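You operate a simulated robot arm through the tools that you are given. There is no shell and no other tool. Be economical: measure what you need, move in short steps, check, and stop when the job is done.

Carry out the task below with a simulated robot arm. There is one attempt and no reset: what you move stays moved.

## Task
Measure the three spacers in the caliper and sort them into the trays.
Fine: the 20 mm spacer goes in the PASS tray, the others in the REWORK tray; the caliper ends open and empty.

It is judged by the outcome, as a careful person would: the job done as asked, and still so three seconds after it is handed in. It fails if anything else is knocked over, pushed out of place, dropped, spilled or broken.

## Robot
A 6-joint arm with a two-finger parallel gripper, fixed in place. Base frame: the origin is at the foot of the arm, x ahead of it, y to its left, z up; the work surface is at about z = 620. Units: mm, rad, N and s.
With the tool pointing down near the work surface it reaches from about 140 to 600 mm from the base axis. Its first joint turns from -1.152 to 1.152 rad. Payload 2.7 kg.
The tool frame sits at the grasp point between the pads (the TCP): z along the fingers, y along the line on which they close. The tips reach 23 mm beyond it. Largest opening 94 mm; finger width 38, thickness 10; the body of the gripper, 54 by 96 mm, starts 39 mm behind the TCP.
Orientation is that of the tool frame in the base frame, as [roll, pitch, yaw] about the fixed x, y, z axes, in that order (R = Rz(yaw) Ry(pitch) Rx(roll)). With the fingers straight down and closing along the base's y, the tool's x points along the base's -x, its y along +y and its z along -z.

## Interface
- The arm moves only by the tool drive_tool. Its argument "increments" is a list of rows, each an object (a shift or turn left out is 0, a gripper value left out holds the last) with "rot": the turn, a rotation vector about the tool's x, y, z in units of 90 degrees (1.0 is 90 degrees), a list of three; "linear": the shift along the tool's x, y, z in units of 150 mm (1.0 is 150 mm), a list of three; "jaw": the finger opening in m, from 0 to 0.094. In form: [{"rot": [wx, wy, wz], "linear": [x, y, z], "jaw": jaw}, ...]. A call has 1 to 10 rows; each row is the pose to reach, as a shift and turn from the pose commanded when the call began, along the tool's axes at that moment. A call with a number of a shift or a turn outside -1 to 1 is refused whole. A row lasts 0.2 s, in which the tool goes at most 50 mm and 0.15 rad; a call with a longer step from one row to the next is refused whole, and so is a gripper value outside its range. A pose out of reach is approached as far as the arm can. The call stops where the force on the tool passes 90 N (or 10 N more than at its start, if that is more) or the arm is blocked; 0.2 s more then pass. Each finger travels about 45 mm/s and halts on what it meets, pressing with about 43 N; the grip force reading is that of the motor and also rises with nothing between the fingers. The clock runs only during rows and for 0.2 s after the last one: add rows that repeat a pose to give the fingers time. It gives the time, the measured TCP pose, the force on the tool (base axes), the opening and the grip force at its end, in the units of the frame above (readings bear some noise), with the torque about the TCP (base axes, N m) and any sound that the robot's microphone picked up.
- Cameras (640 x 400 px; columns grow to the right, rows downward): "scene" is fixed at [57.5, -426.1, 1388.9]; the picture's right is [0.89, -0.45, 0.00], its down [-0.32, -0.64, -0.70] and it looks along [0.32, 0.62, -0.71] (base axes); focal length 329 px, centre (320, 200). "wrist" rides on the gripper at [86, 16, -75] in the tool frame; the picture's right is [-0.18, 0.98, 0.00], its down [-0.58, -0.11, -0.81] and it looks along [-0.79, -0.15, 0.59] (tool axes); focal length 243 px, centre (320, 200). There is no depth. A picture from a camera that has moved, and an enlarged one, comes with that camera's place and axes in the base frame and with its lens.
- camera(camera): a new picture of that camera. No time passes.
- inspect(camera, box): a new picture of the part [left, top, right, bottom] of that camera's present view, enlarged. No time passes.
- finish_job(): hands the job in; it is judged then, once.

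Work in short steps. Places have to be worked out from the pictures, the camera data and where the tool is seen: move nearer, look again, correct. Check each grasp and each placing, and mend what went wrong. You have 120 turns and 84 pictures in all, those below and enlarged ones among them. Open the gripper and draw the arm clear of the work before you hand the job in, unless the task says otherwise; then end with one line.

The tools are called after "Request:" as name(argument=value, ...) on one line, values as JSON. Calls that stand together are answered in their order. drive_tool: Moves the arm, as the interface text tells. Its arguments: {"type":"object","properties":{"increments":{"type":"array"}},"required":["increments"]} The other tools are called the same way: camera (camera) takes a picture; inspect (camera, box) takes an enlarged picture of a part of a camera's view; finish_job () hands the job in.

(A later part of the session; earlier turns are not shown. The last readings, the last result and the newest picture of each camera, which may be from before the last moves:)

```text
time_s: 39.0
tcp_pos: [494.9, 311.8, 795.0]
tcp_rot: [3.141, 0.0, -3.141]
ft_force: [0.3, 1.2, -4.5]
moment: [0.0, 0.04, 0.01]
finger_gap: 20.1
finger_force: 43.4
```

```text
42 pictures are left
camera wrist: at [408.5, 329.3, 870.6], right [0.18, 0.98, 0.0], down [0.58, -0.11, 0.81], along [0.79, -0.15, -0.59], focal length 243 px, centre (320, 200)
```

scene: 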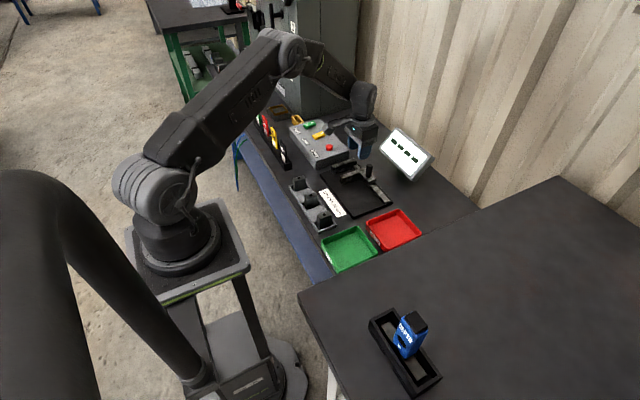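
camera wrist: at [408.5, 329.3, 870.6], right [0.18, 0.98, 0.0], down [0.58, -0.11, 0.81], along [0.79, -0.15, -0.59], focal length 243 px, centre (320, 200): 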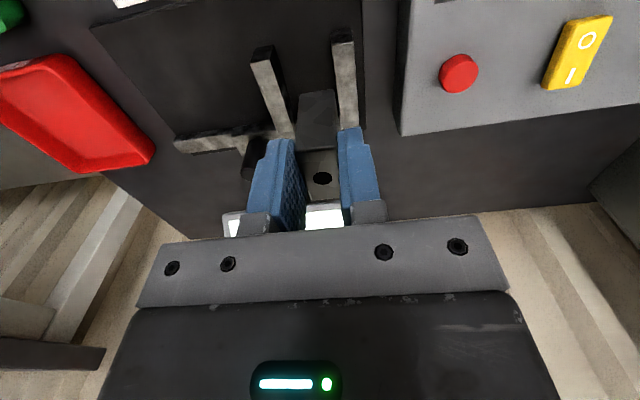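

Held. I'll sample the gripper gap a few more times, to cross-check the display's 21.0.

Request:
drive_tool(increments=[{"linear": [0, 0, 0]}])

Request:
drive_tool(increments=[{"linear": [0, 0, 0]}])

Request:
drive_tool(increments=[{"linear": [0, 0, 0]}])

Request:
drive_tool(increments=[{"linear": [0, 0, 0]}])

Request:
inspect(camera="scene", box=[300, 180, 460, 300])

```text
time_s: 39.4
tcp_pos: [495.1, 312.4, 795.3]
tcp_rot: [3.142, 0.0, -3.141]
ft_force: [-0.9, -0.7, -2.7]
moment: [-0.03, 0.02, -0.01]
finger_gap: 20.4
finger_force: 43.1
```

```text
time_s: 39.8
tcp_pos: [494.9, 313.4, 796.1]
tcp_rot: [-3.141, 0.0, -3.14]
ft_force: [0.2, 0.5, -3.5]
moment: [0.02, 0.03, 0.03]
finger_gap: 20.4
finger_force: 42.7
```

```text
time_s: 40.2
tcp_pos: [494.4, 312.6, 796.2]
tcp_rot: [3.142, -0.001, 3.14]
ft_force: [0.7, 0.3, -2.4]
moment: [-0.03, 0.04, 0.02]
finger_gap: 20.3
finger_force: 43.0
```

```text
time_s: 40.6
tcp_pos: [493.7, 313.6, 794.3]
tcp_rot: [3.141, 0.0, -3.141]
ft_force: [-0.5, -0.7, -2.9]
moment: [0.02, 0.0, 0.0]
finger_gap: 20.4
finger_force: 43.2
```

```text
3.33 times, centred on (380, 240) of scene
camera zoom: at [57.5, -426.1, 1388.9], right [0.89, -0.45, 0.0], down [-0.32, -0.64, -0.7], along [0.32, 0.62, -0.71], focal length 1095 px, centre (120, 67)
```

zoom: 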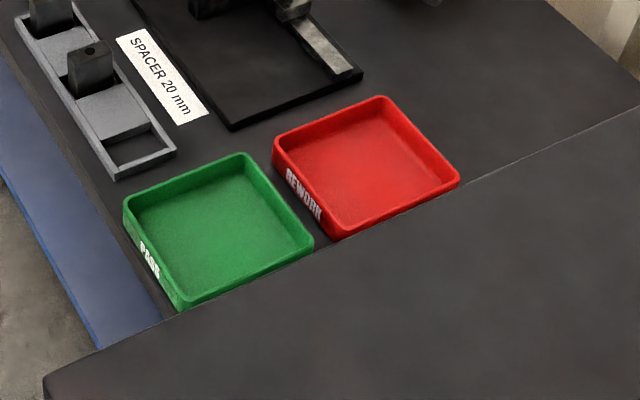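

The gripper consistently says 20.4, so a zero offset is possible; I'll check later with ZERO. Either way I'll place this one in the REWORK tray for now (centre ≈ (540, 28)); carry it there.

Request:
drive_tool(increments=[{"linear": [0, -0.3, 0]}, {"linear": [0, -0.6, 0]}, {"linear": [-0.06, -0.9, 0]}, {"linear": [-0.12, -1.0, 0]}, {"linear": [-0.12, -1.0, 0]}])

Request:
drive_tool(increments=[{"linear": [-0.04, -0.3, 0]}, {"linear": [-0.08, -0.6, 0]}, {"linear": [-0.08, -0.77, 0]}, {"linear": [-0.08, -0.77, 0]}])

Request:
camera(camera="wrist")

```text
time_s: 41.8
tcp_pos: [513.5, 160.8, 797.4]
tcp_rot: [3.141, 0.0, 3.141]
ft_force: [1.3, 0.5, -2.5]
moment: [-0.02, 0.03, -0.02]
finger_gap: 20.5
finger_force: 43.0
```

```text
time_s: 42.8
tcp_pos: [526.0, 44.7, 794.2]
tcp_rot: [-3.141, 0.0, -3.141]
ft_force: [-0.2, 0.1, -2.7]
moment: [0.03, 0.03, -0.02]
finger_gap: 20.3
finger_force: 43.2
```

```text
40 pictures are left
camera wrist: at [439.0, 61.5, 869.5], right [0.18, 0.98, 0.0], down [0.58, -0.11, 0.81], along [0.79, -0.15, -0.59], focal length 243 px, centre (320, 200)
```

wrist: 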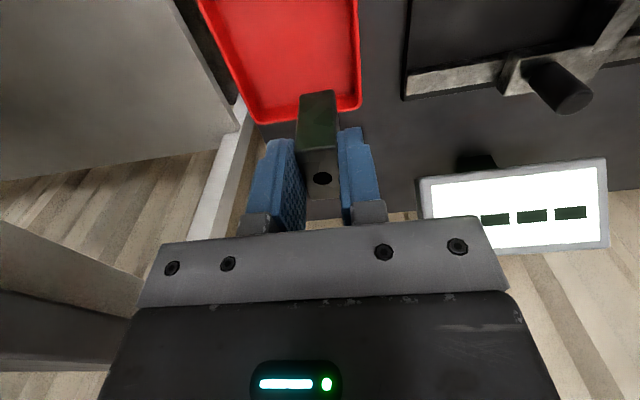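

The tray spans x≈475–588, y≈−36–75; the spacer target (533, 45) is inside. Lower.

Request:
drive_tool(increments=[{"linear": [0, 0, 0.25]}, {"linear": [0, 0, 0.5]}, {"linear": [0, 0, 0.66]}, {"linear": [0, 0, 0.7]}, {"linear": [0, 0, 0.7]}])

Request:
inspect(camera="scene", box=[340, 160, 460, 250])

```text
time_s: 44.0
tcp_pos: [525.7, 44.1, 688.9]
tcp_rot: [3.141, 0.0, -3.14]
ft_force: [-0.1, -0.4, -3.4]
moment: [-0.03, 0.04, -0.02]
finger_gap: 20.4
finger_force: 42.5
```

```text
4.44 times, centred on (400, 205) of scene
camera zoom: at [57.5, -426.1, 1388.9], right [0.89, -0.45, 0.0], down [-0.32, -0.64, -0.7], along [0.32, 0.62, -0.71], focal length 1460 px, centre (-36, 178)
```

zoom: 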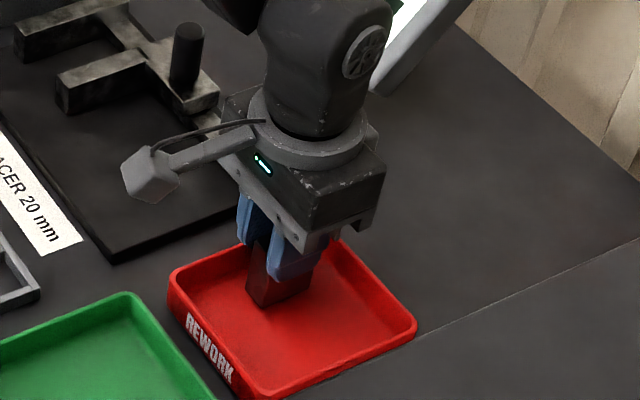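

Not touching yet; go down in small increments until contact.

Request:
drive_tool(increments=[{"linear": [0, 0, 0.012]}, {"linear": [0, 0, 0.024]}, {"linear": [0, 0, 0.03]}, {"linear": [0, 0, 0.03]}])

```text
time_s: 45.0
tcp_pos: [527.0, 44.6, 686.3]
tcp_rot: [3.141, 0.0, -3.141]
ft_force: [-0.6, -0.8, -3.3]
moment: [0.01, 0.01, -0.01]
finger_gap: 20.4
finger_force: 42.8
```

Request:
drive_tool(increments=[{"linear": [0, 0, 0.008]}, {"linear": [0, 0, 0.016]}, {"linear": [0, 0, 0.023]}, {"linear": [0, 0, 0.023]}])

```text
time_s: 46.0
tcp_pos: [526.6, 45.8, 683.3]
tcp_rot: [3.141, 0.002, -3.14]
ft_force: [-8.3, -3.0, 22.7]
moment: [-0.12, 0.56, 0.02]
finger_gap: 20.4
finger_force: 42.3
```

Contact at 683; ease, release and rise.

Request:
drive_tool(increments=[{"linear": [0, 0, -0.011]}, {"linear": [0, 0, -0.011], "jaw": 0.028}, {"linear": [0, 0, -0.011], "jaw": 0.034}, {"linear": [0, 0, -0.011], "jaw": 0.036}, {"linear": [0, 0, -0.1]}, {"linear": [0, 0, -0.4]}, {"linear": [0, 0, -0.7]}, {"linear": [0, 0, -0.7]}])

Request:
camera(camera="scene")

```text
time_s: 47.8
tcp_pos: [528.4, 45.0, 788.0]
tcp_rot: [-3.141, -0.002, -3.139]
ft_force: [-0.1, -0.7, 0.2]
moment: [0.0, 0.01, 0.02]
finger_gap: 36.0
finger_force: 0.0
```

```text
38 pictures are left
```

scene: 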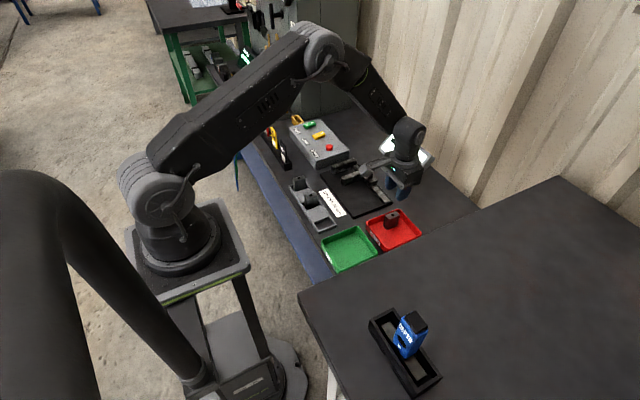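

The spacer stands in REWORK. Next, close the empty caliper in order to zero it.

Request:
drive_tool(increments=[{"linear": [0, 0.3, 0], "jaw": 0.045}, {"linear": [0, 0.6, 0]}, {"linear": [-0.08, 0.9, 0], "rot": [0, -0.06, 0]}, {"linear": [-0.15, 1.0, 0], "rot": [0, -0.12, 0]}, {"linear": [-0.19, 1.0, 0], "rot": [0, -0.2, 0]}, {"linear": [-0.19, 1.0, 0], "rot": [0, -0.2, 0]}])

Request:
drive_tool(increments=[{"linear": [0.0, 0.213, 0]}, {"linear": [0.08, 0.213, 0.25]}, {"linear": [0.14, 0.213, 0.43]}, {"linear": [0.19, 0.213, 0.583]}, {"linear": [0.19, 0.213, 0.583], "jaw": 0.02}, {"linear": [0.19, 0.213, 0.583], "jaw": 0.01}, {"linear": [0.19, 0.213, 0.583], "jaw": 0.01}])

Request:
drive_tool(increments=[{"linear": [0, 0.06, 0]}, {"linear": [0, 0.12, 0]}, {"linear": [0, 0.18, 0]}, {"linear": [0, 0.24, 0]}, {"linear": [0, 0.29, 0]}, {"linear": [0, 0.32, 0]}, {"linear": [0, 0.34, 0]}, {"linear": [0, 0.345, 0]}, {"linear": [0, 0.345, 0]}])

Request:
inspect(camera="scene", box=[300, 120, 440, 210])

```text
time_s: 49.2
tcp_pos: [555.2, 195.4, 788.8]
tcp_rot: [3.141, 0.316, -3.141]
ft_force: [0.9, 0.3, 0.1]
moment: [-0.03, 0.05, -0.02]
finger_gap: 45.1
finger_force: 0.1
```

```text
time_s: 50.8
tcp_pos: [556.5, 227.1, 695.0]
tcp_rot: [3.141, 0.316, -3.141]
ft_force: [4.0, 6.0, -4.9]
moment: [-0.27, -0.5, 0.0]
finger_gap: 21.4
finger_force: 45.0
```

```text
time_s: 52.8
tcp_pos: [555.6, 277.6, 696.1]
tcp_rot: [-3.14, 0.312, 3.137]
ft_force: [-7.3, -23.8, 20.7]
moment: [0.32, 0.6, -0.51]
finger_gap: 21.8
finger_force: 44.5
```

```text
4.44 times, centred on (370, 165) of scene
camera zoom: at [57.0, -426.8, 1388.7], right [0.89, -0.45, 0.0], down [-0.32, -0.64, -0.7], along [0.32, 0.62, -0.71], focal length 1460 px, centre (98, 356)
```

zoom: 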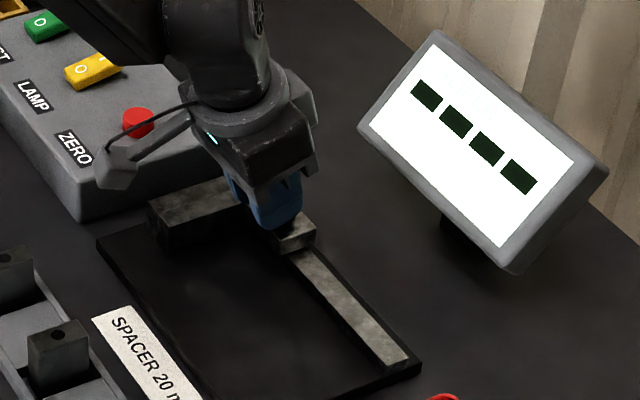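

Closed reference is 277.6 this time (TCP noise ~1 mm), so 21.0 is consistent. I'll reopen and measure the other spacers before deciding whether zeroing is needed.

Request:
drive_tool(increments=[{"linear": [0, -0.02, 0]}, {"linear": [0, -0.08, 0]}, {"linear": [0, -0.15, 0]}, {"linear": [0, -0.22, 0]}, {"linear": [0, -0.29, 0]}, {"linear": [0, -0.335, 0]}, {"linear": [0, -0.343, 0]}, {"linear": [0, -0.343, 0]}, {"linear": [0, -0.343, 0], "jaw": 0.03}, {"linear": [0, -0.343, 0], "jaw": 0.045}])

Request:
drive_tool(increments=[{"jaw": 0.045}, {"linear": [0, 0, -0.15]}, {"linear": [0, 0, -0.4], "rot": [0, 0.08, 0]}, {"linear": [0, 0, -0.6], "rot": [0, 0.16, 0]}, {"linear": [0.2, 0, -0.7], "rot": [0, 0.2, 0]}, {"linear": [0.4, 0, -0.7], "rot": [0, 0.2, 0]}, {"linear": [0.4, 0, -0.7], "rot": [0, 0.2, 0]}])

Request:
camera(camera="wrist")

```text
time_s: 55.0
tcp_pos: [555.0, 227.4, 694.7]
tcp_rot: [-3.141, 0.314, 3.141]
ft_force: [0.3, 0.2, -0.3]
moment: [-0.04, -0.02, 0.02]
finger_gap: 44.9
finger_force: 0.0
```

```text
time_s: 56.6
tcp_pos: [465.3, 227.3, 776.9]
tcp_rot: [-3.14, 0.001, -3.141]
ft_force: [0.0, -0.6, 0.2]
moment: [0.04, -0.01, -0.02]
finger_gap: 44.9
finger_force: 0.1
```

```text
36 pictures are left
camera wrist: at [378.9, 243.4, 852.4], right [0.18, 0.98, 0.0], down [0.58, -0.11, 0.81], along [0.79, -0.15, -0.59], focal length 243 px, centre (320, 200)
```

wrist: 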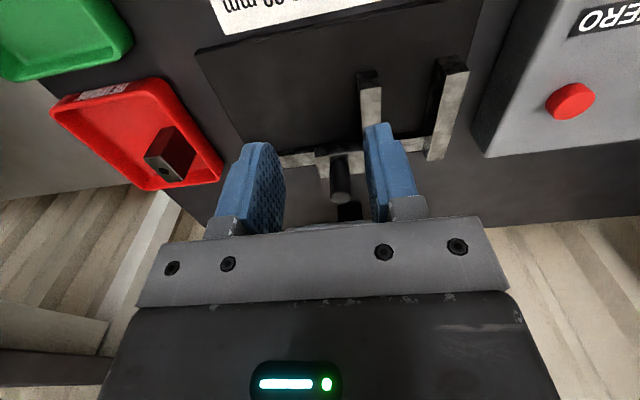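

Caliper is open. Move above the middle spacer (360, 230).

Request:
drive_tool(increments=[{"linear": [0.25, 0, 0], "jaw": 0.046}, {"linear": [0.5, 0.02, 0]}, {"linear": [0.745, 0.02, 0.1]}, {"linear": [0.745, 0.02, 0.25]}, {"linear": [0.745, 0.02, 0.25]}])

Request:
camera(camera="wrist")

```text
time_s: 57.8
tcp_pos: [354.2, 231.5, 740.6]
tcp_rot: [-3.141, 0.0, 3.141]
ft_force: [0.6, 0.4, 0.0]
moment: [0.0, -0.02, 0.04]
finger_gap: 45.9
finger_force: 0.0
```

```text
35 pictures are left
camera wrist: at [267.3, 248.0, 815.2], right [0.18, 0.98, 0.0], down [0.58, -0.11, 0.81], along [0.79, -0.15, -0.59], focal length 243 px, centre (320, 200)
```

wrist: 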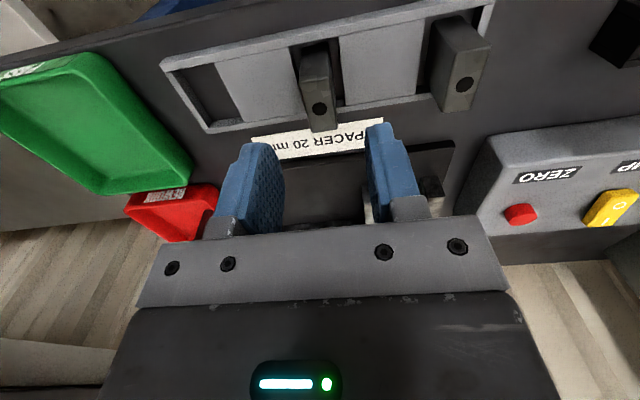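

Spacer confirmed at (360.5, 230.3). Descend, grip and lift.

Request:
drive_tool(increments=[{"linear": [0, -0.007, 0.15]}, {"linear": [0, -0.007, 0.35]}, {"linear": [0, -0.007, 0.415]}, {"linear": [0, -0.007, 0.415], "jaw": 0.025}, {"linear": [0, -0.007, 0.415], "jaw": 0.01}, {"linear": [0, -0.007, 0.415], "jaw": 0.01}, {"linear": [0, -0.007, 0.415], "jaw": 0.01}])

Request:
drive_tool(increments=[{"linear": [0, 0, -0.1]}, {"linear": [0, 0, -0.35]}, {"linear": [0, 0, -0.65]}, {"linear": [0, 0, -0.65]}])

Request:
drive_tool(increments=[{"linear": [-0.25, 0.12, 0]}, {"linear": [-0.5, 0.24, 0]}, {"linear": [-0.75, 0.36, 0]}, {"linear": [-0.945, 0.452, 0]}, {"linear": [-0.945, 0.452, 0]}])

Request:
camera(camera="wrist")

```text
time_s: 59.4
tcp_pos: [353.8, 228.5, 677.3]
tcp_rot: [3.141, 0.001, -3.141]
ft_force: [0.0, -0.2, -0.3]
moment: [0.01, -0.01, 0.0]
finger_gap: 19.4
finger_force: 43.1
```

```text
time_s: 60.4
tcp_pos: [356.5, 230.5, 774.5]
tcp_rot: [-3.141, -0.001, 3.141]
ft_force: [-0.2, -0.2, -2.7]
moment: [0.01, 0.02, 0.0]
finger_gap: 19.6
finger_force: 42.8
```

```text
time_s: 61.6
tcp_pos: [494.1, 295.9, 772.5]
tcp_rot: [3.141, -0.004, -3.142]
ft_force: [0.2, 0.0, -2.4]
moment: [-0.02, 0.02, -0.02]
finger_gap: 19.7
finger_force: 42.7
```

```text
34 pictures are left
camera wrist: at [409.8, 312.5, 847.8], right [0.18, 0.98, 0.0], down [0.58, -0.11, 0.81], along [0.79, -0.15, -0.59], focal length 243 px, centre (320, 200)
```

wrist: 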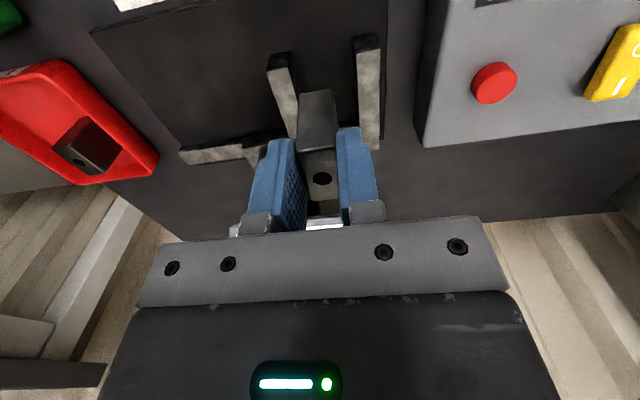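

Gap ≈19.5 (about 0.9 less than the first). Lower into the caliper as before.

Request:
drive_tool(increments=[{"linear": [0, 0.012, 0.2]}, {"linear": [0, 0.012, 0.4]}, {"linear": [0, 0.012, 0.53]}, {"linear": [0, 0.012, 0.56]}, {"linear": [0, 0.012, 0.57]}, {"linear": [0, 0.012, 0.57]}])

```text
time_s: 63.0
tcp_pos: [496.0, 299.3, 688.7]
tcp_rot: [3.139, 0.001, 3.141]
ft_force: [-5.0, -0.7, 12.8]
moment: [-0.08, 0.39, -0.01]
finger_gap: 19.5
finger_force: 43.0
```

Contact with the plate. Ease, release, rise, and go to the post with tilt.

Request:
drive_tool(increments=[{"linear": [0, 0, -0.008]}, {"linear": [0, 0, -0.008], "jaw": 0.026}, {"linear": [0, 0, -0.008], "jaw": 0.032}, {"linear": [0, 0, -0.008], "jaw": 0.034}, {"linear": [0, 0, -0.1]}, {"linear": [0, 0, -0.35]}, {"linear": [0, 0, -0.65]}, {"linear": [0, 0, -0.65]}])

Request:
drive_tool(increments=[{"linear": [-0.1, -0.12, 0], "rot": [0, -0.07, 0], "jaw": 0.045}, {"linear": [-0.2, -0.24, 0], "rot": [0, -0.14, 0]}, {"linear": [-0.32, -0.36, 0], "rot": [0, -0.2, 0]}, {"linear": [-0.415, -0.473, 0], "rot": [0, -0.2, 0]}, {"linear": [-0.415, -0.473, 0], "rot": [0, -0.2, 0]}])

Request:
camera(camera="wrist")

```text
time_s: 64.8
tcp_pos: [494.8, 298.1, 785.5]
tcp_rot: [-3.141, 0.001, 3.142]
ft_force: [0.6, 0.1, 0.7]
moment: [-0.01, 0.03, 0.0]
finger_gap: 34.2
finger_force: 0.1
```

```text
time_s: 66.0
tcp_pos: [556.6, 227.3, 786.9]
tcp_rot: [-3.141, 0.314, -3.141]
ft_force: [-0.1, 0.8, -0.3]
moment: [0.0, -0.01, 0.0]
finger_gap: 44.8
finger_force: 0.0
```

```text
33 pictures are left
camera wrist: at [453.2, 243.7, 831.8], right [0.17, 0.98, 0.06], down [0.3, -0.11, 0.95], along [0.94, -0.15, -0.32], focal length 243 px, centre (320, 200)
```

wrist: 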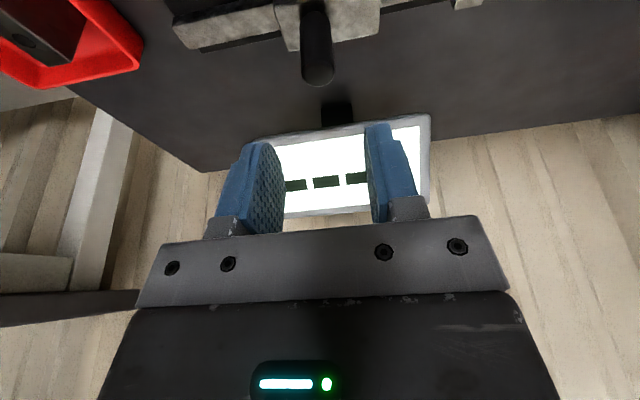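

Post is in line. Descend, grip and slide closed.

Request:
drive_tool(increments=[{"linear": [0.08, 0, 0.25]}, {"linear": [0.14, 0, 0.43]}, {"linear": [0.19, 0, 0.575]}, {"linear": [0.19, 0, 0.575], "jaw": 0.02}, {"linear": [0.19, 0, 0.575], "jaw": 0.01}, {"linear": [0.19, 0, 0.575], "jaw": 0.01}])

Request:
drive_tool(increments=[{"linear": [0, 0.04, 0]}, {"linear": [0, 0.08, 0]}, {"linear": [0, 0.12, 0]}, {"linear": [0, 0.15, 0]}, {"linear": [0, 0.175, 0]}, {"linear": [0, 0.195, 0]}, {"linear": [0, 0.212, 0]}, {"linear": [0, 0.215, 0]}, {"linear": [0, 0.215, 0]}])

Request:
inspect(camera="scene", box=[300, 120, 440, 210])

```text
time_s: 67.4
tcp_pos: [558.8, 228.0, 694.0]
tcp_rot: [-3.141, 0.312, -3.141]
ft_force: [3.9, 0.2, -5.5]
moment: [-0.62, -0.96, -0.02]
finger_gap: 21.6
finger_force: 45.2
```

```text
time_s: 69.4
tcp_pos: [557.5, 256.4, 694.3]
tcp_rot: [3.141, 0.31, 3.137]
ft_force: [15.9, -16.9, -10.4]
moment: [0.68, 0.87, -0.35]
finger_gap: 21.7
finger_force: 44.5
```

```text
4.44 times, centred on (370, 165) of scene
camera zoom: at [58.0, -426.4, 1388.8], right [0.89, -0.45, 0.0], down [-0.32, -0.64, -0.7], along [0.32, 0.62, -0.71], focal length 1460 px, centre (98, 356)
```

zoom: 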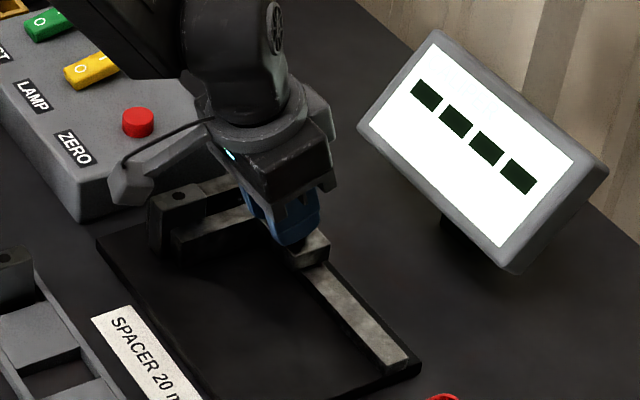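

Not yet registering; press slightly more.

Request:
drive_tool(increments=[{"linear": [0, 0.01, 0]}, {"linear": [0, 0.02, 0]}, {"linear": [0, 0.02, 0]}, {"linear": [0, 0.02, 0]}])

Request:
inspect(camera="scene", box=[300, 120, 440, 210])

Request:
inspect(camera="wrist", box=[330, 0, 580, 150])

```text
time_s: 70.4
tcp_pos: [558.9, 256.7, 695.0]
tcp_rot: [-3.138, 0.308, 3.134]
ft_force: [-9.1, -39.5, 7.4]
moment: [0.85, -0.89, -0.78]
finger_gap: 21.8
finger_force: 44.9
```

```text
4.44 times, centred on (370, 165) of scene
camera zoom: at [57.1, -426.9, 1388.7], right [0.89, -0.45, 0.0], down [-0.32, -0.64, -0.7], along [0.32, 0.62, -0.71], focal length 1460 px, centre (98, 356)
```

zoom: 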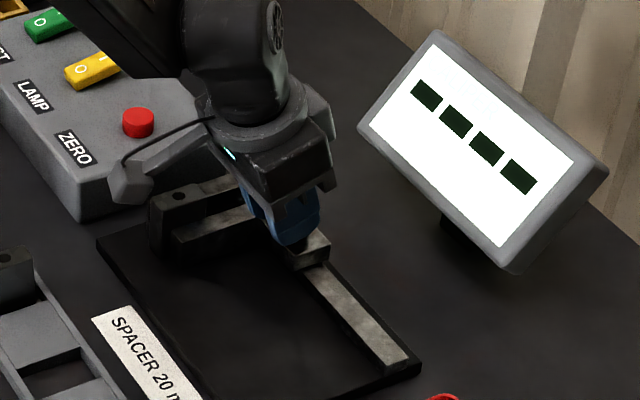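

```text
2.56 times, centred on (455, 75) of wrist
camera zoom: at [453.2, 275.2, 740.0], right [0.19, 0.98, 0.05], down [0.31, -0.11, 0.95], along [0.93, -0.16, -0.32], focal length 621 px, centre (-26, 520)
```

zoom: 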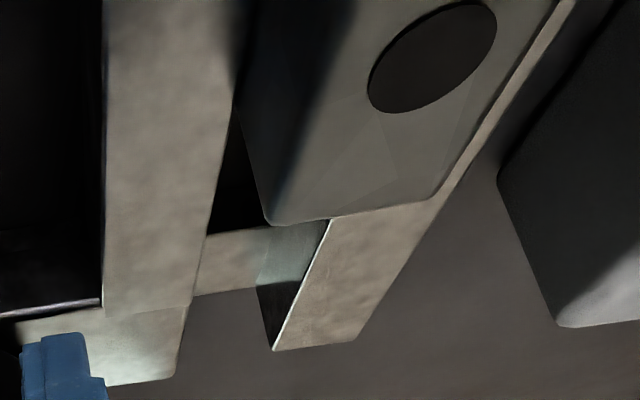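

Firm contact but no reading. Back off ~4 mm and close again to let it seat.

Request:
drive_tool(increments=[{"linear": [0, -0.03, 0]}, {"linear": [0, -0.06, 0]}, {"linear": [0, -0.06, 0]}, {"linear": [0, -0.04, 0]}, {"linear": [0, -0.02, 0]}, {"linear": [0, -0.01, 0]}, {"linear": [0, -0.01, 0]}, {"linear": [0, -0.01, 0]}, {"linear": [0, -0.01, 0]}])

Request:
inspect(camera="scene", box=[300, 120, 440, 210])

```text
time_s: 72.4
tcp_pos: [557.8, 256.7, 695.4]
tcp_rot: [-3.136, 0.309, 3.134]
ft_force: [-9.0, -32.1, 4.5]
moment: [1.04, 0.17, -0.81]
finger_gap: 21.8
finger_force: 44.4
```

```text
4.44 times, centred on (370, 165) of scene
camera zoom: at [57.2, -426.8, 1388.7], right [0.89, -0.45, 0.0], down [-0.32, -0.64, -0.7], along [0.32, 0.62, -0.71], focal length 1460 px, centre (98, 356)
```

zoom: 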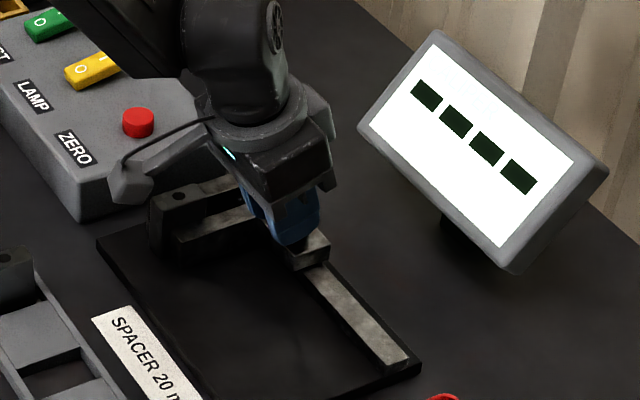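

Same position. I'll release the post and see whether the slider settles and the display reads.

Request:
drive_tool(increments=[{"jaw": 0.03}, {"jaw": 0.04}, {"jaw": 0.04}, {"jaw": 0.04}])

Request:
inspect(camera="scene", box=[300, 120, 440, 210])

Request:
camera(camera="wrist")

```text
time_s: 73.4
tcp_pos: [558.3, 260.7, 695.5]
tcp_rot: [3.142, 0.315, 3.141]
ft_force: [0.7, 0.1, 0.3]
moment: [0.0, 0.01, 0.0]
finger_gap: 40.0
finger_force: 0.0
```

```text
4.44 times, centred on (370, 165) of scene
camera zoom: at [57.5, -426.1, 1388.9], right [0.89, -0.45, 0.0], down [-0.32, -0.64, -0.7], along [0.32, 0.62, -0.71], focal length 1460 px, centre (98, 356)
```

zoom: 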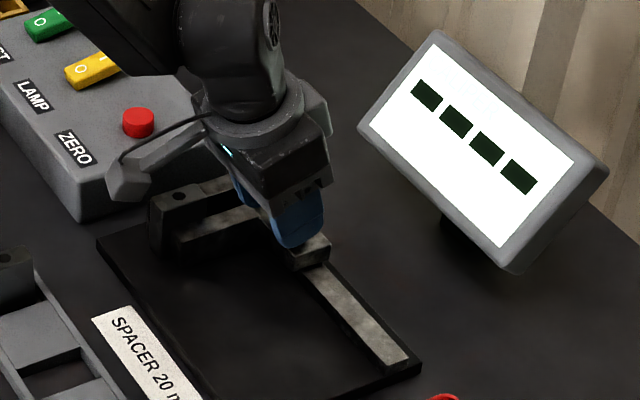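

```text
27 pictures are left
camera wrist: at [452.7, 278.3, 740.5], right [0.17, 0.98, 0.06], down [0.3, -0.11, 0.95], along [0.94, -0.15, -0.32], focal length 243 px, centre (320, 200)
```

wrist: 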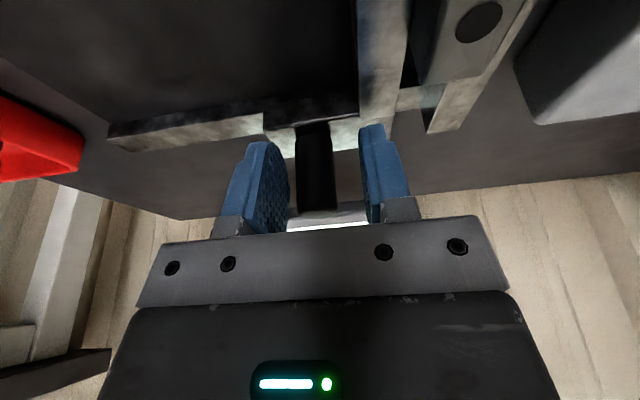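

Push the post with one finger only (no clamping) and hold for a second.

Request:
drive_tool(increments=[{"linear": [0, 0.03, 0]}, {"linear": [0, 0.05, 0]}, {"linear": [0, 0.06, 0]}, {"linear": [0, 0.065, 0]}, {"linear": [0, 0.065, 0]}, {"linear": [0, 0.065, 0]}, {"linear": [0, 0.065, 0]}, {"linear": [0, 0.065, 0]}])

Request:
inspect(camera="scene", box=[300, 120, 440, 210])

```text
time_s: 75.2
tcp_pos: [557.2, 270.5, 694.6]
tcp_rot: [-3.141, 0.312, 3.141]
ft_force: [0.2, -19.4, 3.7]
moment: [0.02, 0.12, -0.3]
finger_gap: 48.9
finger_force: 9.8
```

```text
4.44 times, centred on (370, 165) of scene
camera zoom: at [57.4, -426.5, 1388.8], right [0.89, -0.45, 0.0], down [-0.32, -0.64, -0.7], along [0.32, 0.62, -0.71], focal length 1460 px, centre (98, 356)
```

zoom: 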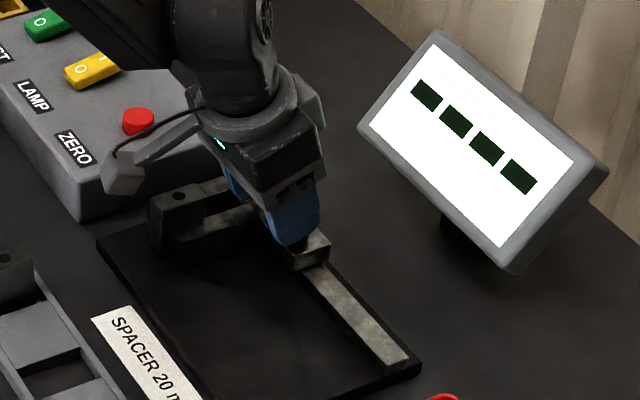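

Let me look closely at the jaws and spacer for a skew or a gap.

Request:
inspect(camera="scene", box=[326, 150, 374, 182])

Request:
inspect(camera="wrist", box=[340, 0, 560, 140])

```text
12.50 times, centred on (350, 166) of scene
camera zoom: at [57.4, -426.5, 1388.8], right [0.89, -0.45, 0.0], down [-0.32, -0.64, -0.7], along [0.32, 0.62, -0.71], focal length 4108 px, centre (-55, 625)
```

zoom: 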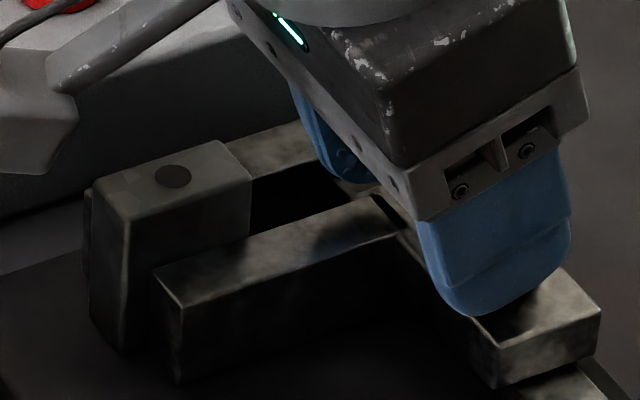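

```text
2.86 times, centred on (450, 70) of wrist
camera zoom: at [452.8, 287.5, 739.8], right [0.18, 0.98, 0.06], down [0.3, -0.11, 0.95], along [0.94, -0.15, -0.32], focal length 693 px, centre (-51, 571)
```

zoom: 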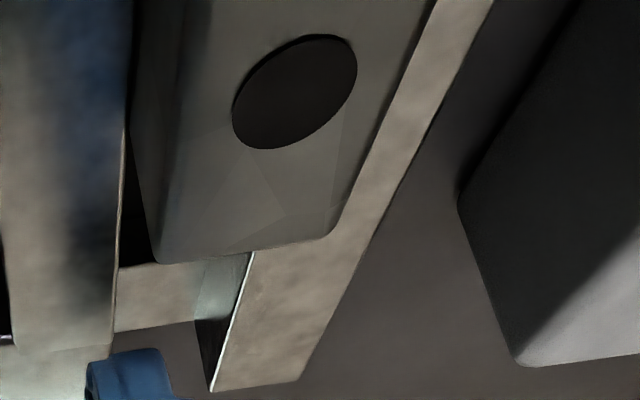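

No visible skew; the difference is that this spacer sits ~2–3 mm less deep in the jaws. I'll open the caliper and re-place it deeper.

Request:
drive_tool(increments=[{"linear": [0, -0.05, 0]}, {"linear": [0, -0.09, 0], "jaw": 0.03}, {"linear": [0, -0.09, 0], "jaw": 0.01}, {"linear": [0, -0.09, 0], "jaw": 0.01}, {"linear": [0, -0.14, 0]}, {"linear": [0, -0.19, 0]}, {"linear": [0, -0.25, 0]}, {"linear": [0, -0.285, 0]}, {"linear": [0, -0.285, 0]}])

Request:
drive_tool(increments=[{"jaw": 0.03}, {"jaw": 0.045}, {"linear": [0, 0, -0.15]}, {"linear": [0, 0, -0.4], "rot": [0, 0.08, 0]}, {"linear": [0, 0, -0.6], "rot": [0, 0.16, 0]}, {"linear": [0.1, 0, -0.65], "rot": [0, 0.2, 0]}, {"linear": [0.1, 0, -0.65], "rot": [0, 0.2, 0]}])

Request:
camera(camera="wrist")

```text
time_s: 77.2
tcp_pos: [558.0, 228.5, 695.1]
tcp_rot: [3.141, 0.314, 3.14]
ft_force: [12.7, 1.3, -14.6]
moment: [-0.67, -0.63, 0.15]
finger_gap: 21.4
finger_force: 45.7
```

```text
time_s: 78.8
tcp_pos: [512.8, 228.2, 783.3]
tcp_rot: [3.141, -0.001, 3.141]
ft_force: [-0.1, -1.2, -1.0]
moment: [0.02, 0.03, 0.0]
finger_gap: 44.9
finger_force: 0.0
```

```text
23 pictures are left
camera wrist: at [426.1, 244.2, 858.7], right [0.18, 0.98, 0.0], down [0.58, -0.11, 0.81], along [0.79, -0.15, -0.59], focal length 243 px, centre (320, 200)
```

wrist: 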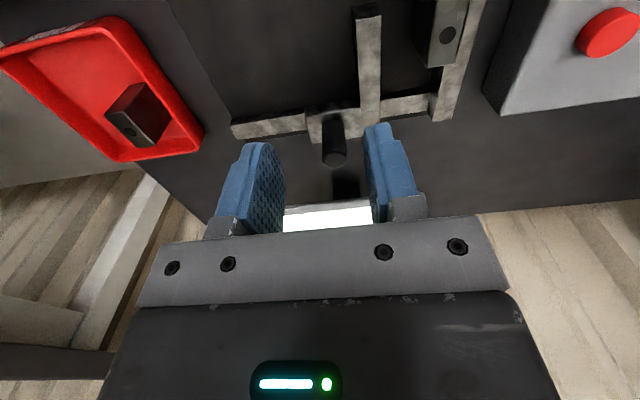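

Spacer at about (503, 313). Re-grip it, lift 6 mm, and move it 10 mm deeper, keeping it in the gap.

Request:
drive_tool(increments=[{"linear": [0.06, 0.3, 0], "jaw": 0.036}, {"linear": [0.12, 0.56, 0]}, {"linear": [0.12, 0.56, 0.25]}, {"linear": [0.12, 0.56, 0.5]}, {"linear": [0.12, 0.56, 0.615]}, {"linear": [0.12, 0.56, 0.615]}, {"linear": [0.12, 0.56, 0.615], "jaw": 0.02}, {"linear": [0.12, 0.56, 0.615], "jaw": 0.01}, {"linear": [0.12, 0.56, 0.615], "jaw": 0.01}])

Request:
drive_tool(increments=[{"linear": [0, 0, -0.02]}, {"linear": [0, -0.04, -0.05]}, {"linear": [-0.04, -0.07, -0.05]}, {"linear": [-0.075, -0.07, -0.05]}, {"linear": [-0.075, -0.07, -0.05]}, {"linear": [-0.075, -0.07, -0.02]}, {"linear": [-0.075, -0.07, 0.01]}, {"linear": [-0.075, -0.07, 0.01]}])

Request:
camera(camera="wrist")

```text
time_s: 80.8
tcp_pos: [493.8, 312.3, 691.5]
tcp_rot: [-3.139, -0.002, 3.141]
ft_force: [1.2, -9.9, 0.8]
moment: [-0.2, 0.0, -0.03]
finger_gap: 19.5
finger_force: 43.2
```

```text
time_s: 82.6
tcp_pos: [507.2, 303.2, 692.0]
tcp_rot: [3.141, 0.002, -3.139]
ft_force: [-6.6, -2.7, 17.5]
moment: [-0.13, 0.63, 0.06]
finger_gap: 19.3
finger_force: 43.1
```

```text
22 pictures are left
camera wrist: at [420.9, 319.6, 766.8], right [0.18, 0.98, 0.0], down [0.58, -0.11, 0.81], along [0.79, -0.15, -0.59], focal length 243 px, centre (320, 200)
```

wrist: 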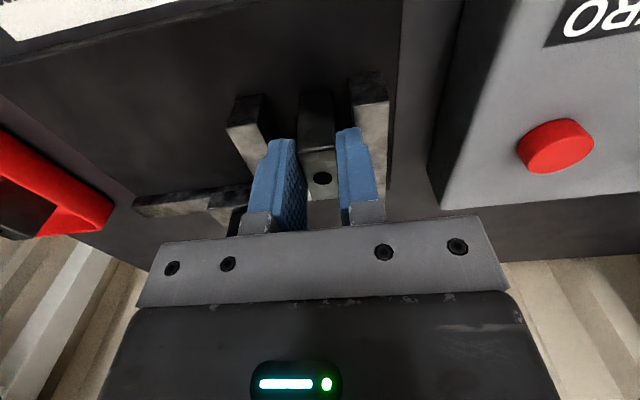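

The spacer is now fully inside the jaws. Release, rise, and go to the post.

Request:
drive_tool(increments=[{"linear": [0, 0, -0.011]}, {"linear": [0, 0, -0.011], "jaw": 0.026}, {"linear": [0, 0, -0.011], "jaw": 0.032}, {"linear": [0, 0, -0.011], "jaw": 0.032}, {"linear": [0, 0, -0.1]}, {"linear": [0, 0, -0.35]}, {"linear": [0, 0, -0.64]}, {"linear": [0, 0, -0.64]}])

Request:
drive_tool(increments=[{"linear": [-0.1, -0.12, 0], "rot": [0, -0.07, 0], "jaw": 0.045}, {"linear": [-0.2, -0.24, 0], "rot": [0, -0.14, 0]}, {"linear": [-0.3, -0.38, 0], "rot": [0, -0.2, 0]}, {"linear": [-0.335, -0.505, 0], "rot": [0, -0.2, 0]}, {"linear": [-0.335, -0.505, 0], "rot": [0, -0.2, 0]}])

Request:
drive_tool(increments=[{"linear": [0.08, 0, 0.25]}, {"linear": [0.14, 0, 0.43]}, {"linear": [0.19, 0, 0.575]}, {"linear": [0.19, 0, 0.575], "jaw": 0.02}, {"linear": [0.19, 0, 0.575], "jaw": 0.01}, {"linear": [0.19, 0, 0.575], "jaw": 0.01}])

Request:
drive_tool(increments=[{"linear": [0, 0.04, 0]}, {"linear": [0, 0.08, 0]}, {"linear": [0, 0.12, 0]}, {"linear": [0, 0.15, 0]}, {"linear": [0, 0.175, 0]}, {"linear": [0, 0.195, 0]}, {"linear": [0, 0.212, 0]}, {"linear": [0, 0.22, 0]}, {"linear": [0, 0.22, 0]}])

Request:
inspect(camera="scene", box=[300, 120, 440, 210])

```text
time_s: 84.4
tcp_pos: [507.1, 302.2, 784.9]
tcp_rot: [3.141, 0.0, 3.14]
ft_force: [-0.1, -0.6, 0.4]
moment: [-0.01, -0.02, 0.0]
finger_gap: 31.9
finger_force: 0.0
```

```text
time_s: 85.6
tcp_pos: [557.7, 225.6, 784.9]
tcp_rot: [3.141, 0.315, 3.14]
ft_force: [-0.8, -0.4, 0.4]
moment: [0.01, -0.05, -0.01]
finger_gap: 45.0
finger_force: 0.0
```

```text
time_s: 87.0
tcp_pos: [557.6, 226.1, 694.4]
tcp_rot: [-3.14, 0.316, -3.141]
ft_force: [3.4, 2.8, -5.6]
moment: [-0.56, -0.75, -0.06]
finger_gap: 22.0
finger_force: 45.3
```

```text
time_s: 89.0
tcp_pos: [556.0, 256.9, 695.7]
tcp_rot: [3.141, 0.315, 3.137]
ft_force: [13.2, -18.6, 2.5]
moment: [0.61, 0.15, -0.35]
finger_gap: 21.6
finger_force: 45.0
```

```text
4.44 times, centred on (370, 165) of scene
camera zoom: at [57.6, -426.5, 1388.8], right [0.89, -0.45, 0.0], down [-0.32, -0.64, -0.7], along [0.32, 0.62, -0.71], focal length 1460 px, centre (98, 356)
```

zoom: 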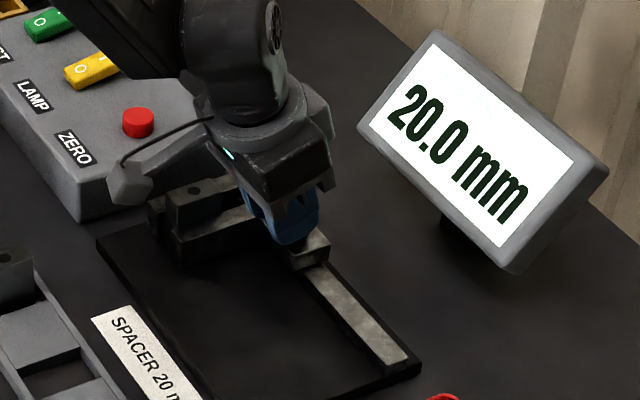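

The display reads 20.0 mm: the middle spacer is the PASS one. Open the caliper.

Request:
drive_tool(increments=[{"linear": [0, -0.02, 0]}, {"linear": [0, -0.06, 0]}, {"linear": [0, -0.11, 0]}, {"linear": [0, -0.16, 0]}, {"linear": [0, -0.2, 0]}, {"linear": [0, -0.218, 0]}, {"linear": [0, -0.218, 0]}, {"linear": [0, -0.218, 0], "jaw": 0.03}, {"linear": [0, -0.218, 0], "jaw": 0.045}, {"linear": [0, -0.218, 0], "jaw": 0.045}])

Request:
drive_tool(increments=[{"linear": [0, 0, -0.15]}, {"linear": [0, 0, -0.4], "rot": [0, 0.08, 0]}, {"linear": [0, 0, -0.6], "rot": [0, 0.16, 0]}, {"linear": [0.1, 0, -0.65], "rot": [0, 0.2, 0]}, {"linear": [0.1, 0, -0.65], "rot": [0, 0.2, 0]}])

Request:
drive_tool(increments=[{"linear": [0.02, 0.3, 0], "jaw": 0.036}, {"linear": [0.04, 0.567, 0]}, {"linear": [0.04, 0.567, 0.25]}, {"linear": [0.04, 0.567, 0.45]}, {"linear": [0.04, 0.567, 0.45]}])

Request:
camera(camera="wrist")

```text
time_s: 91.2
tcp_pos: [556.1, 226.9, 695.2]
tcp_rot: [-3.141, 0.316, 3.141]
ft_force: [0.2, 0.0, 0.7]
moment: [0.01, 0.02, -0.01]
finger_gap: 45.0
finger_force: 0.0
```

```text
time_s: 92.4
tcp_pos: [511.2, 230.1, 782.9]
tcp_rot: [-3.142, -0.002, 3.14]
ft_force: [0.0, 0.1, -0.7]
moment: [0.03, 0.03, 0.02]
finger_gap: 44.7
finger_force: 0.1
```

```text
time_s: 93.6
tcp_pos: [505.9, 313.7, 717.0]
tcp_rot: [-3.141, -0.001, -3.141]
ft_force: [-0.3, -0.3, 0.1]
moment: [0.01, -0.03, 0.01]
finger_gap: 36.1
finger_force: 0.1
```

```text
20 pictures are left
camera wrist: at [419.1, 329.9, 791.1], right [0.18, 0.98, 0.0], down [0.58, -0.11, 0.81], along [0.79, -0.15, -0.59], focal length 243 px, centre (320, 200)
```

wrist: 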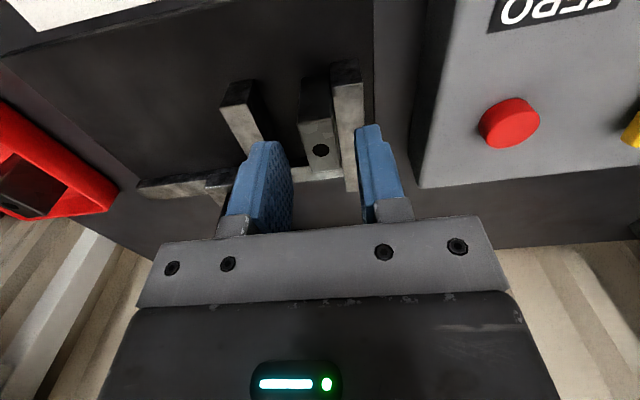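

Spacer at (517, 312). Descend, grip and lift.

Request:
drive_tool(increments=[{"linear": [0, -0.01, 0.1]}, {"linear": [0, -0.01, 0.173]}, {"linear": [0, -0.01, 0.173], "jaw": 0.02}, {"linear": [0, -0.01, 0.173], "jaw": 0.01}, {"linear": [0, -0.01, 0.173], "jaw": 0.01}, {"linear": [0, -0.01, 0.1]}, {"linear": [0, -0.01, -0.2]}, {"linear": [0, -0.01, -0.5]}, {"linear": [0, -0.01, -0.5]}])

Request:
drive_tool(increments=[{"linear": [0.2, -0.24, 0]}, {"linear": [0.4, -0.48, 0]}, {"linear": [0.6, -0.72, 0]}, {"linear": [0.8, -0.96, 0]}, {"linear": [0.847, -1.0, 0]}, {"linear": [0.847, -1.0, 0]}])

Request:
drive_tool(increments=[{"linear": [0, -0.3, 0]}, {"linear": [0, -0.6, 0]}, {"linear": [0, -0.9, 0]}, {"linear": [0, -0.91, 0]}, {"linear": [0, -0.91, 0]}])

Request:
camera(camera="wrist")

```text
time_s: 95.6
tcp_pos: [506.7, 311.4, 792.4]
tcp_rot: [3.14, -0.002, -3.14]
ft_force: [-0.4, -0.1, -3.3]
moment: [0.03, 0.0, 0.02]
finger_gap: 19.7
finger_force: 42.9
```

```text
time_s: 97.0
tcp_pos: [378.0, 159.4, 792.3]
tcp_rot: [-3.141, -0.001, -3.141]
ft_force: [0.5, 0.1, -2.5]
moment: [-0.03, 0.02, 0.01]
finger_gap: 19.6
finger_force: 43.6
```

```text
time_s: 98.2
tcp_pos: [377.9, 25.5, 791.2]
tcp_rot: [-3.14, 0.002, 3.14]
ft_force: [-0.1, -0.3, -3.9]
moment: [-0.01, 0.03, 0.03]
finger_gap: 19.6
finger_force: 43.7
```

```text
19 pictures are left
camera wrist: at [292.2, 42.0, 866.7], right [0.18, 0.98, 0.0], down [0.58, -0.11, 0.81], along [0.79, -0.15, -0.59], focal length 243 px, centre (320, 200)
```

wrist: 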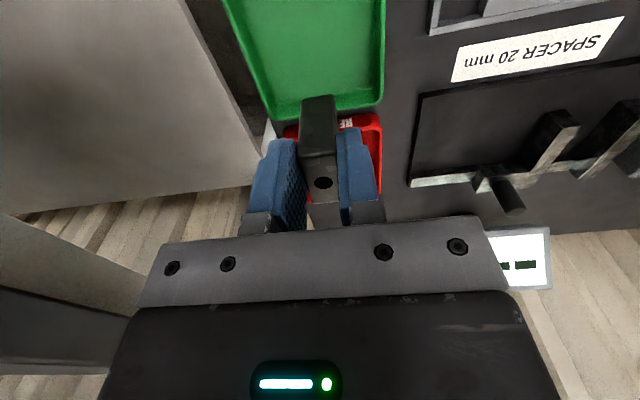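

Well over the PASS tray. Lower to near contact.

Request:
drive_tool(increments=[{"linear": [0, 0, 0.25]}, {"linear": [0, 0, 0.5]}, {"linear": [0, 0, 0.66]}, {"linear": [0, 0, 0.7]}, {"linear": [0, 0, 0.71]}, {"linear": [0, 0, 0.715]}, {"linear": [0, 0, 0.715]}])

```text
time_s: 99.8
tcp_pos: [378.8, 24.1, 683.0]
tcp_rot: [3.141, 0.0, -3.141]
ft_force: [-0.3, -0.4, -3.6]
moment: [0.02, 0.01, 0.0]
finger_gap: 19.3
finger_force: 42.7
```

Request:
drive_tool(increments=[{"linear": [0, 0, 0.008]}, {"linear": [0, 0, 0.016]}, {"linear": [0, 0, 0.02]}, {"linear": [0, 0, 0.02]}])

```text
time_s: 100.8
tcp_pos: [379.0, 25.7, 680.8]
tcp_rot: [3.142, 0.002, 3.142]
ft_force: [-7.8, 5.6, 32.3]
moment: [0.18, 0.04, 0.01]
finger_gap: 19.5
finger_force: 42.6
```

Contact. Ease up, release, rise and check.

Request:
drive_tool(increments=[{"linear": [0, 0, -0.013]}, {"linear": [0, 0, -0.013], "jaw": 0.028}, {"linear": [0, 0, -0.013], "jaw": 0.034}, {"linear": [0, 0, -0.013], "jaw": 0.036}, {"linear": [0, 0, -0.1]}, {"linear": [0, 0, -0.4]}, {"linear": [0, 0, -0.7]}, {"linear": [0, 0, -0.7]}])

Request:
drive_tool(increments=[{"linear": [0, 0.3, 0], "jaw": 0.046}, {"linear": [0, 0.6, 0]}, {"linear": [0, 0.9, 0]}, {"linear": [0.04, 1.0, 0]}, {"linear": [0.08, 1.0, 0]}])

Request:
drive_tool(increments=[{"linear": [0.09, 0.3, 0]}, {"linear": [0.09, 0.6, 0]}, {"linear": [0.09, 0.9, 0.1]}, {"linear": [0.09, 0.97, 0.3]}, {"linear": [0.09, 0.97, 0.3]}])

Request:
camera(camera="wrist")

Request:
inspect(camera="scene", box=[280, 160, 440, 280])

```text
time_s: 102.6
tcp_pos: [376.8, 23.4, 786.5]
tcp_rot: [-3.141, 0.001, -3.141]
ft_force: [0.7, 0.0, 0.3]
moment: [-0.05, -0.01, 0.01]
finger_gap: 36.0
finger_force: 0.2
```

```text
time_s: 103.8
tcp_pos: [365.7, 174.8, 786.2]
tcp_rot: [3.141, 0.001, -3.141]
ft_force: [-0.2, -0.3, -0.2]
moment: [0.0, -0.02, 0.0]
finger_gap: 46.3
finger_force: 0.0
```

```text
time_s: 105.0
tcp_pos: [352.9, 318.6, 739.4]
tcp_rot: [3.141, 0.0, -3.141]
ft_force: [0.5, -0.9, 0.4]
moment: [0.02, -0.02, 0.02]
finger_gap: 46.2
finger_force: 0.1
```

```text
18 pictures are left
camera wrist: at [266.3, 335.4, 814.2], right [0.18, 0.98, 0.0], down [0.58, -0.11, 0.81], along [0.79, -0.15, -0.59], focal length 243 px, centre (320, 200)
```

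wrist: 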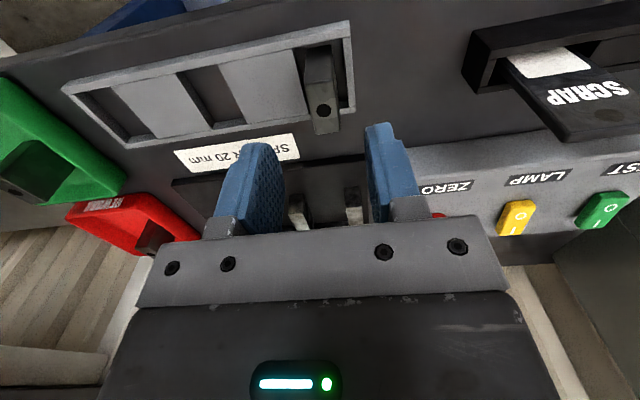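

```text
3.33 times, centred on (360, 220) of scene
camera zoom: at [57.5, -426.1, 1388.9], right [0.89, -0.45, 0.0], down [-0.32, -0.64, -0.7], along [0.32, 0.62, -0.71], focal length 1095 px, centre (187, 133)
```

zoom: 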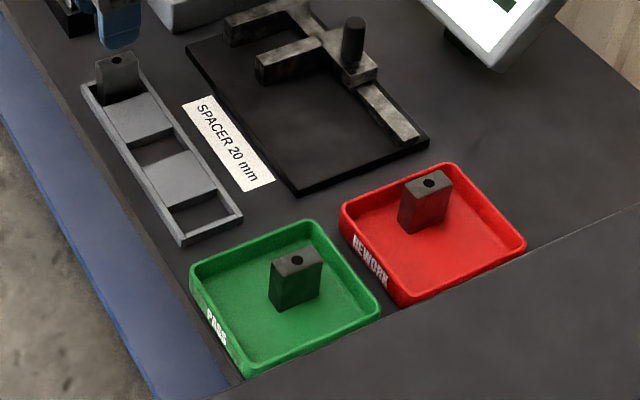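

Both placed spacers stand properly. The third is at (360.8, 319.4), under the fingers: descend, grip, lift, and carry to the caliper.

Request:
drive_tool(increments=[{"linear": [0, 0.004, 0.15]}, {"linear": [0, 0.004, 0.35]}, {"linear": [0, 0.004, 0.413]}, {"linear": [0, 0.004, 0.413], "jaw": 0.025}, {"linear": [0, 0.004, 0.413], "jaw": 0.01}, {"linear": [0, 0.004, 0.413], "jaw": 0.01}, {"linear": [0, 0.004, 0.413], "jaw": 0.01}])

Request:
drive_tool(increments=[{"linear": [0, 0, -0.1]}, {"linear": [0, 0, -0.35]}, {"linear": [0, 0, -0.65]}, {"linear": [0, 0, -0.65]}])

Request:
drive_tool(increments=[{"linear": [-0.25, -0.03, 0]}, {"linear": [-0.5, -0.06, 0]}, {"linear": [-0.75, -0.09, 0]}, {"linear": [-1.0, -0.125, 0]}, {"linear": [-1.0, -0.125, 0]}])

Request:
camera(camera="wrist")

```text
time_s: 106.6
tcp_pos: [353.6, 319.4, 677.8]
tcp_rot: [-3.14, 0.0, 3.141]
ft_force: [0.6, 1.0, -0.5]
moment: [0.0, -0.03, 0.01]
finger_gap: 18.6
finger_force: 42.9
```

```text
time_s: 107.6
tcp_pos: [353.4, 319.1, 774.1]
tcp_rot: [3.141, 0.0, -3.141]
ft_force: [0.0, -0.3, -2.6]
moment: [-0.02, 0.02, -0.04]
finger_gap: 18.4
finger_force: 42.9
```

```text
time_s: 108.8
tcp_pos: [504.1, 301.4, 775.4]
tcp_rot: [-3.141, -0.003, -3.141]
ft_force: [-0.4, 0.4, -3.1]
moment: [0.01, 0.02, -0.02]
finger_gap: 18.4
finger_force: 43.3
```

```text
16 pictures are left
camera wrist: at [417.9, 318.6, 851.0], right [0.18, 0.98, 0.0], down [0.58, -0.11, 0.81], along [0.79, -0.15, -0.59], focal length 243 px, centre (320, 200)
```

wrist: 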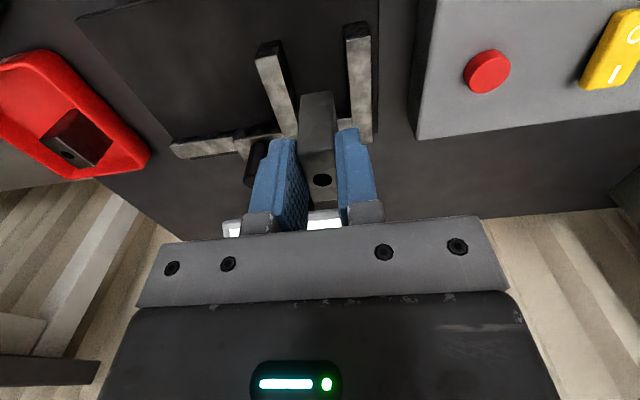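

Gap ≈18.5. Lower it deep in the jaws like the previous one.

Request:
drive_tool(increments=[{"linear": [-0.02, -0.01, 0.2]}, {"linear": [-0.02, -0.01, 0.4]}, {"linear": [-0.02, -0.01, 0.53]}, {"linear": [-0.02, -0.01, 0.56]}, {"linear": [-0.02, -0.01, 0.575]}, {"linear": [-0.02, -0.01, 0.575]}])

```text
time_s: 110.2
tcp_pos: [506.5, 300.1, 690.8]
tcp_rot: [3.141, 0.002, -3.141]
ft_force: [0.8, 0.5, -3.2]
moment: [0.03, 0.07, 0.03]
finger_gap: 18.7
finger_force: 43.3
```

Request:
drive_tool(increments=[{"linear": [0, 0, 0.01]}, {"linear": [0, 0, 0.018]}, {"linear": [0, 0, 0.022]}, {"linear": [0, 0, 0.022]}])

```text
time_s: 111.2
tcp_pos: [508.9, 300.8, 688.6]
tcp_rot: [3.138, 0.007, 3.141]
ft_force: [-7.1, -6.0, 31.6]
moment: [-0.18, 0.09, 0.03]
finger_gap: 18.5
finger_force: 43.4
```

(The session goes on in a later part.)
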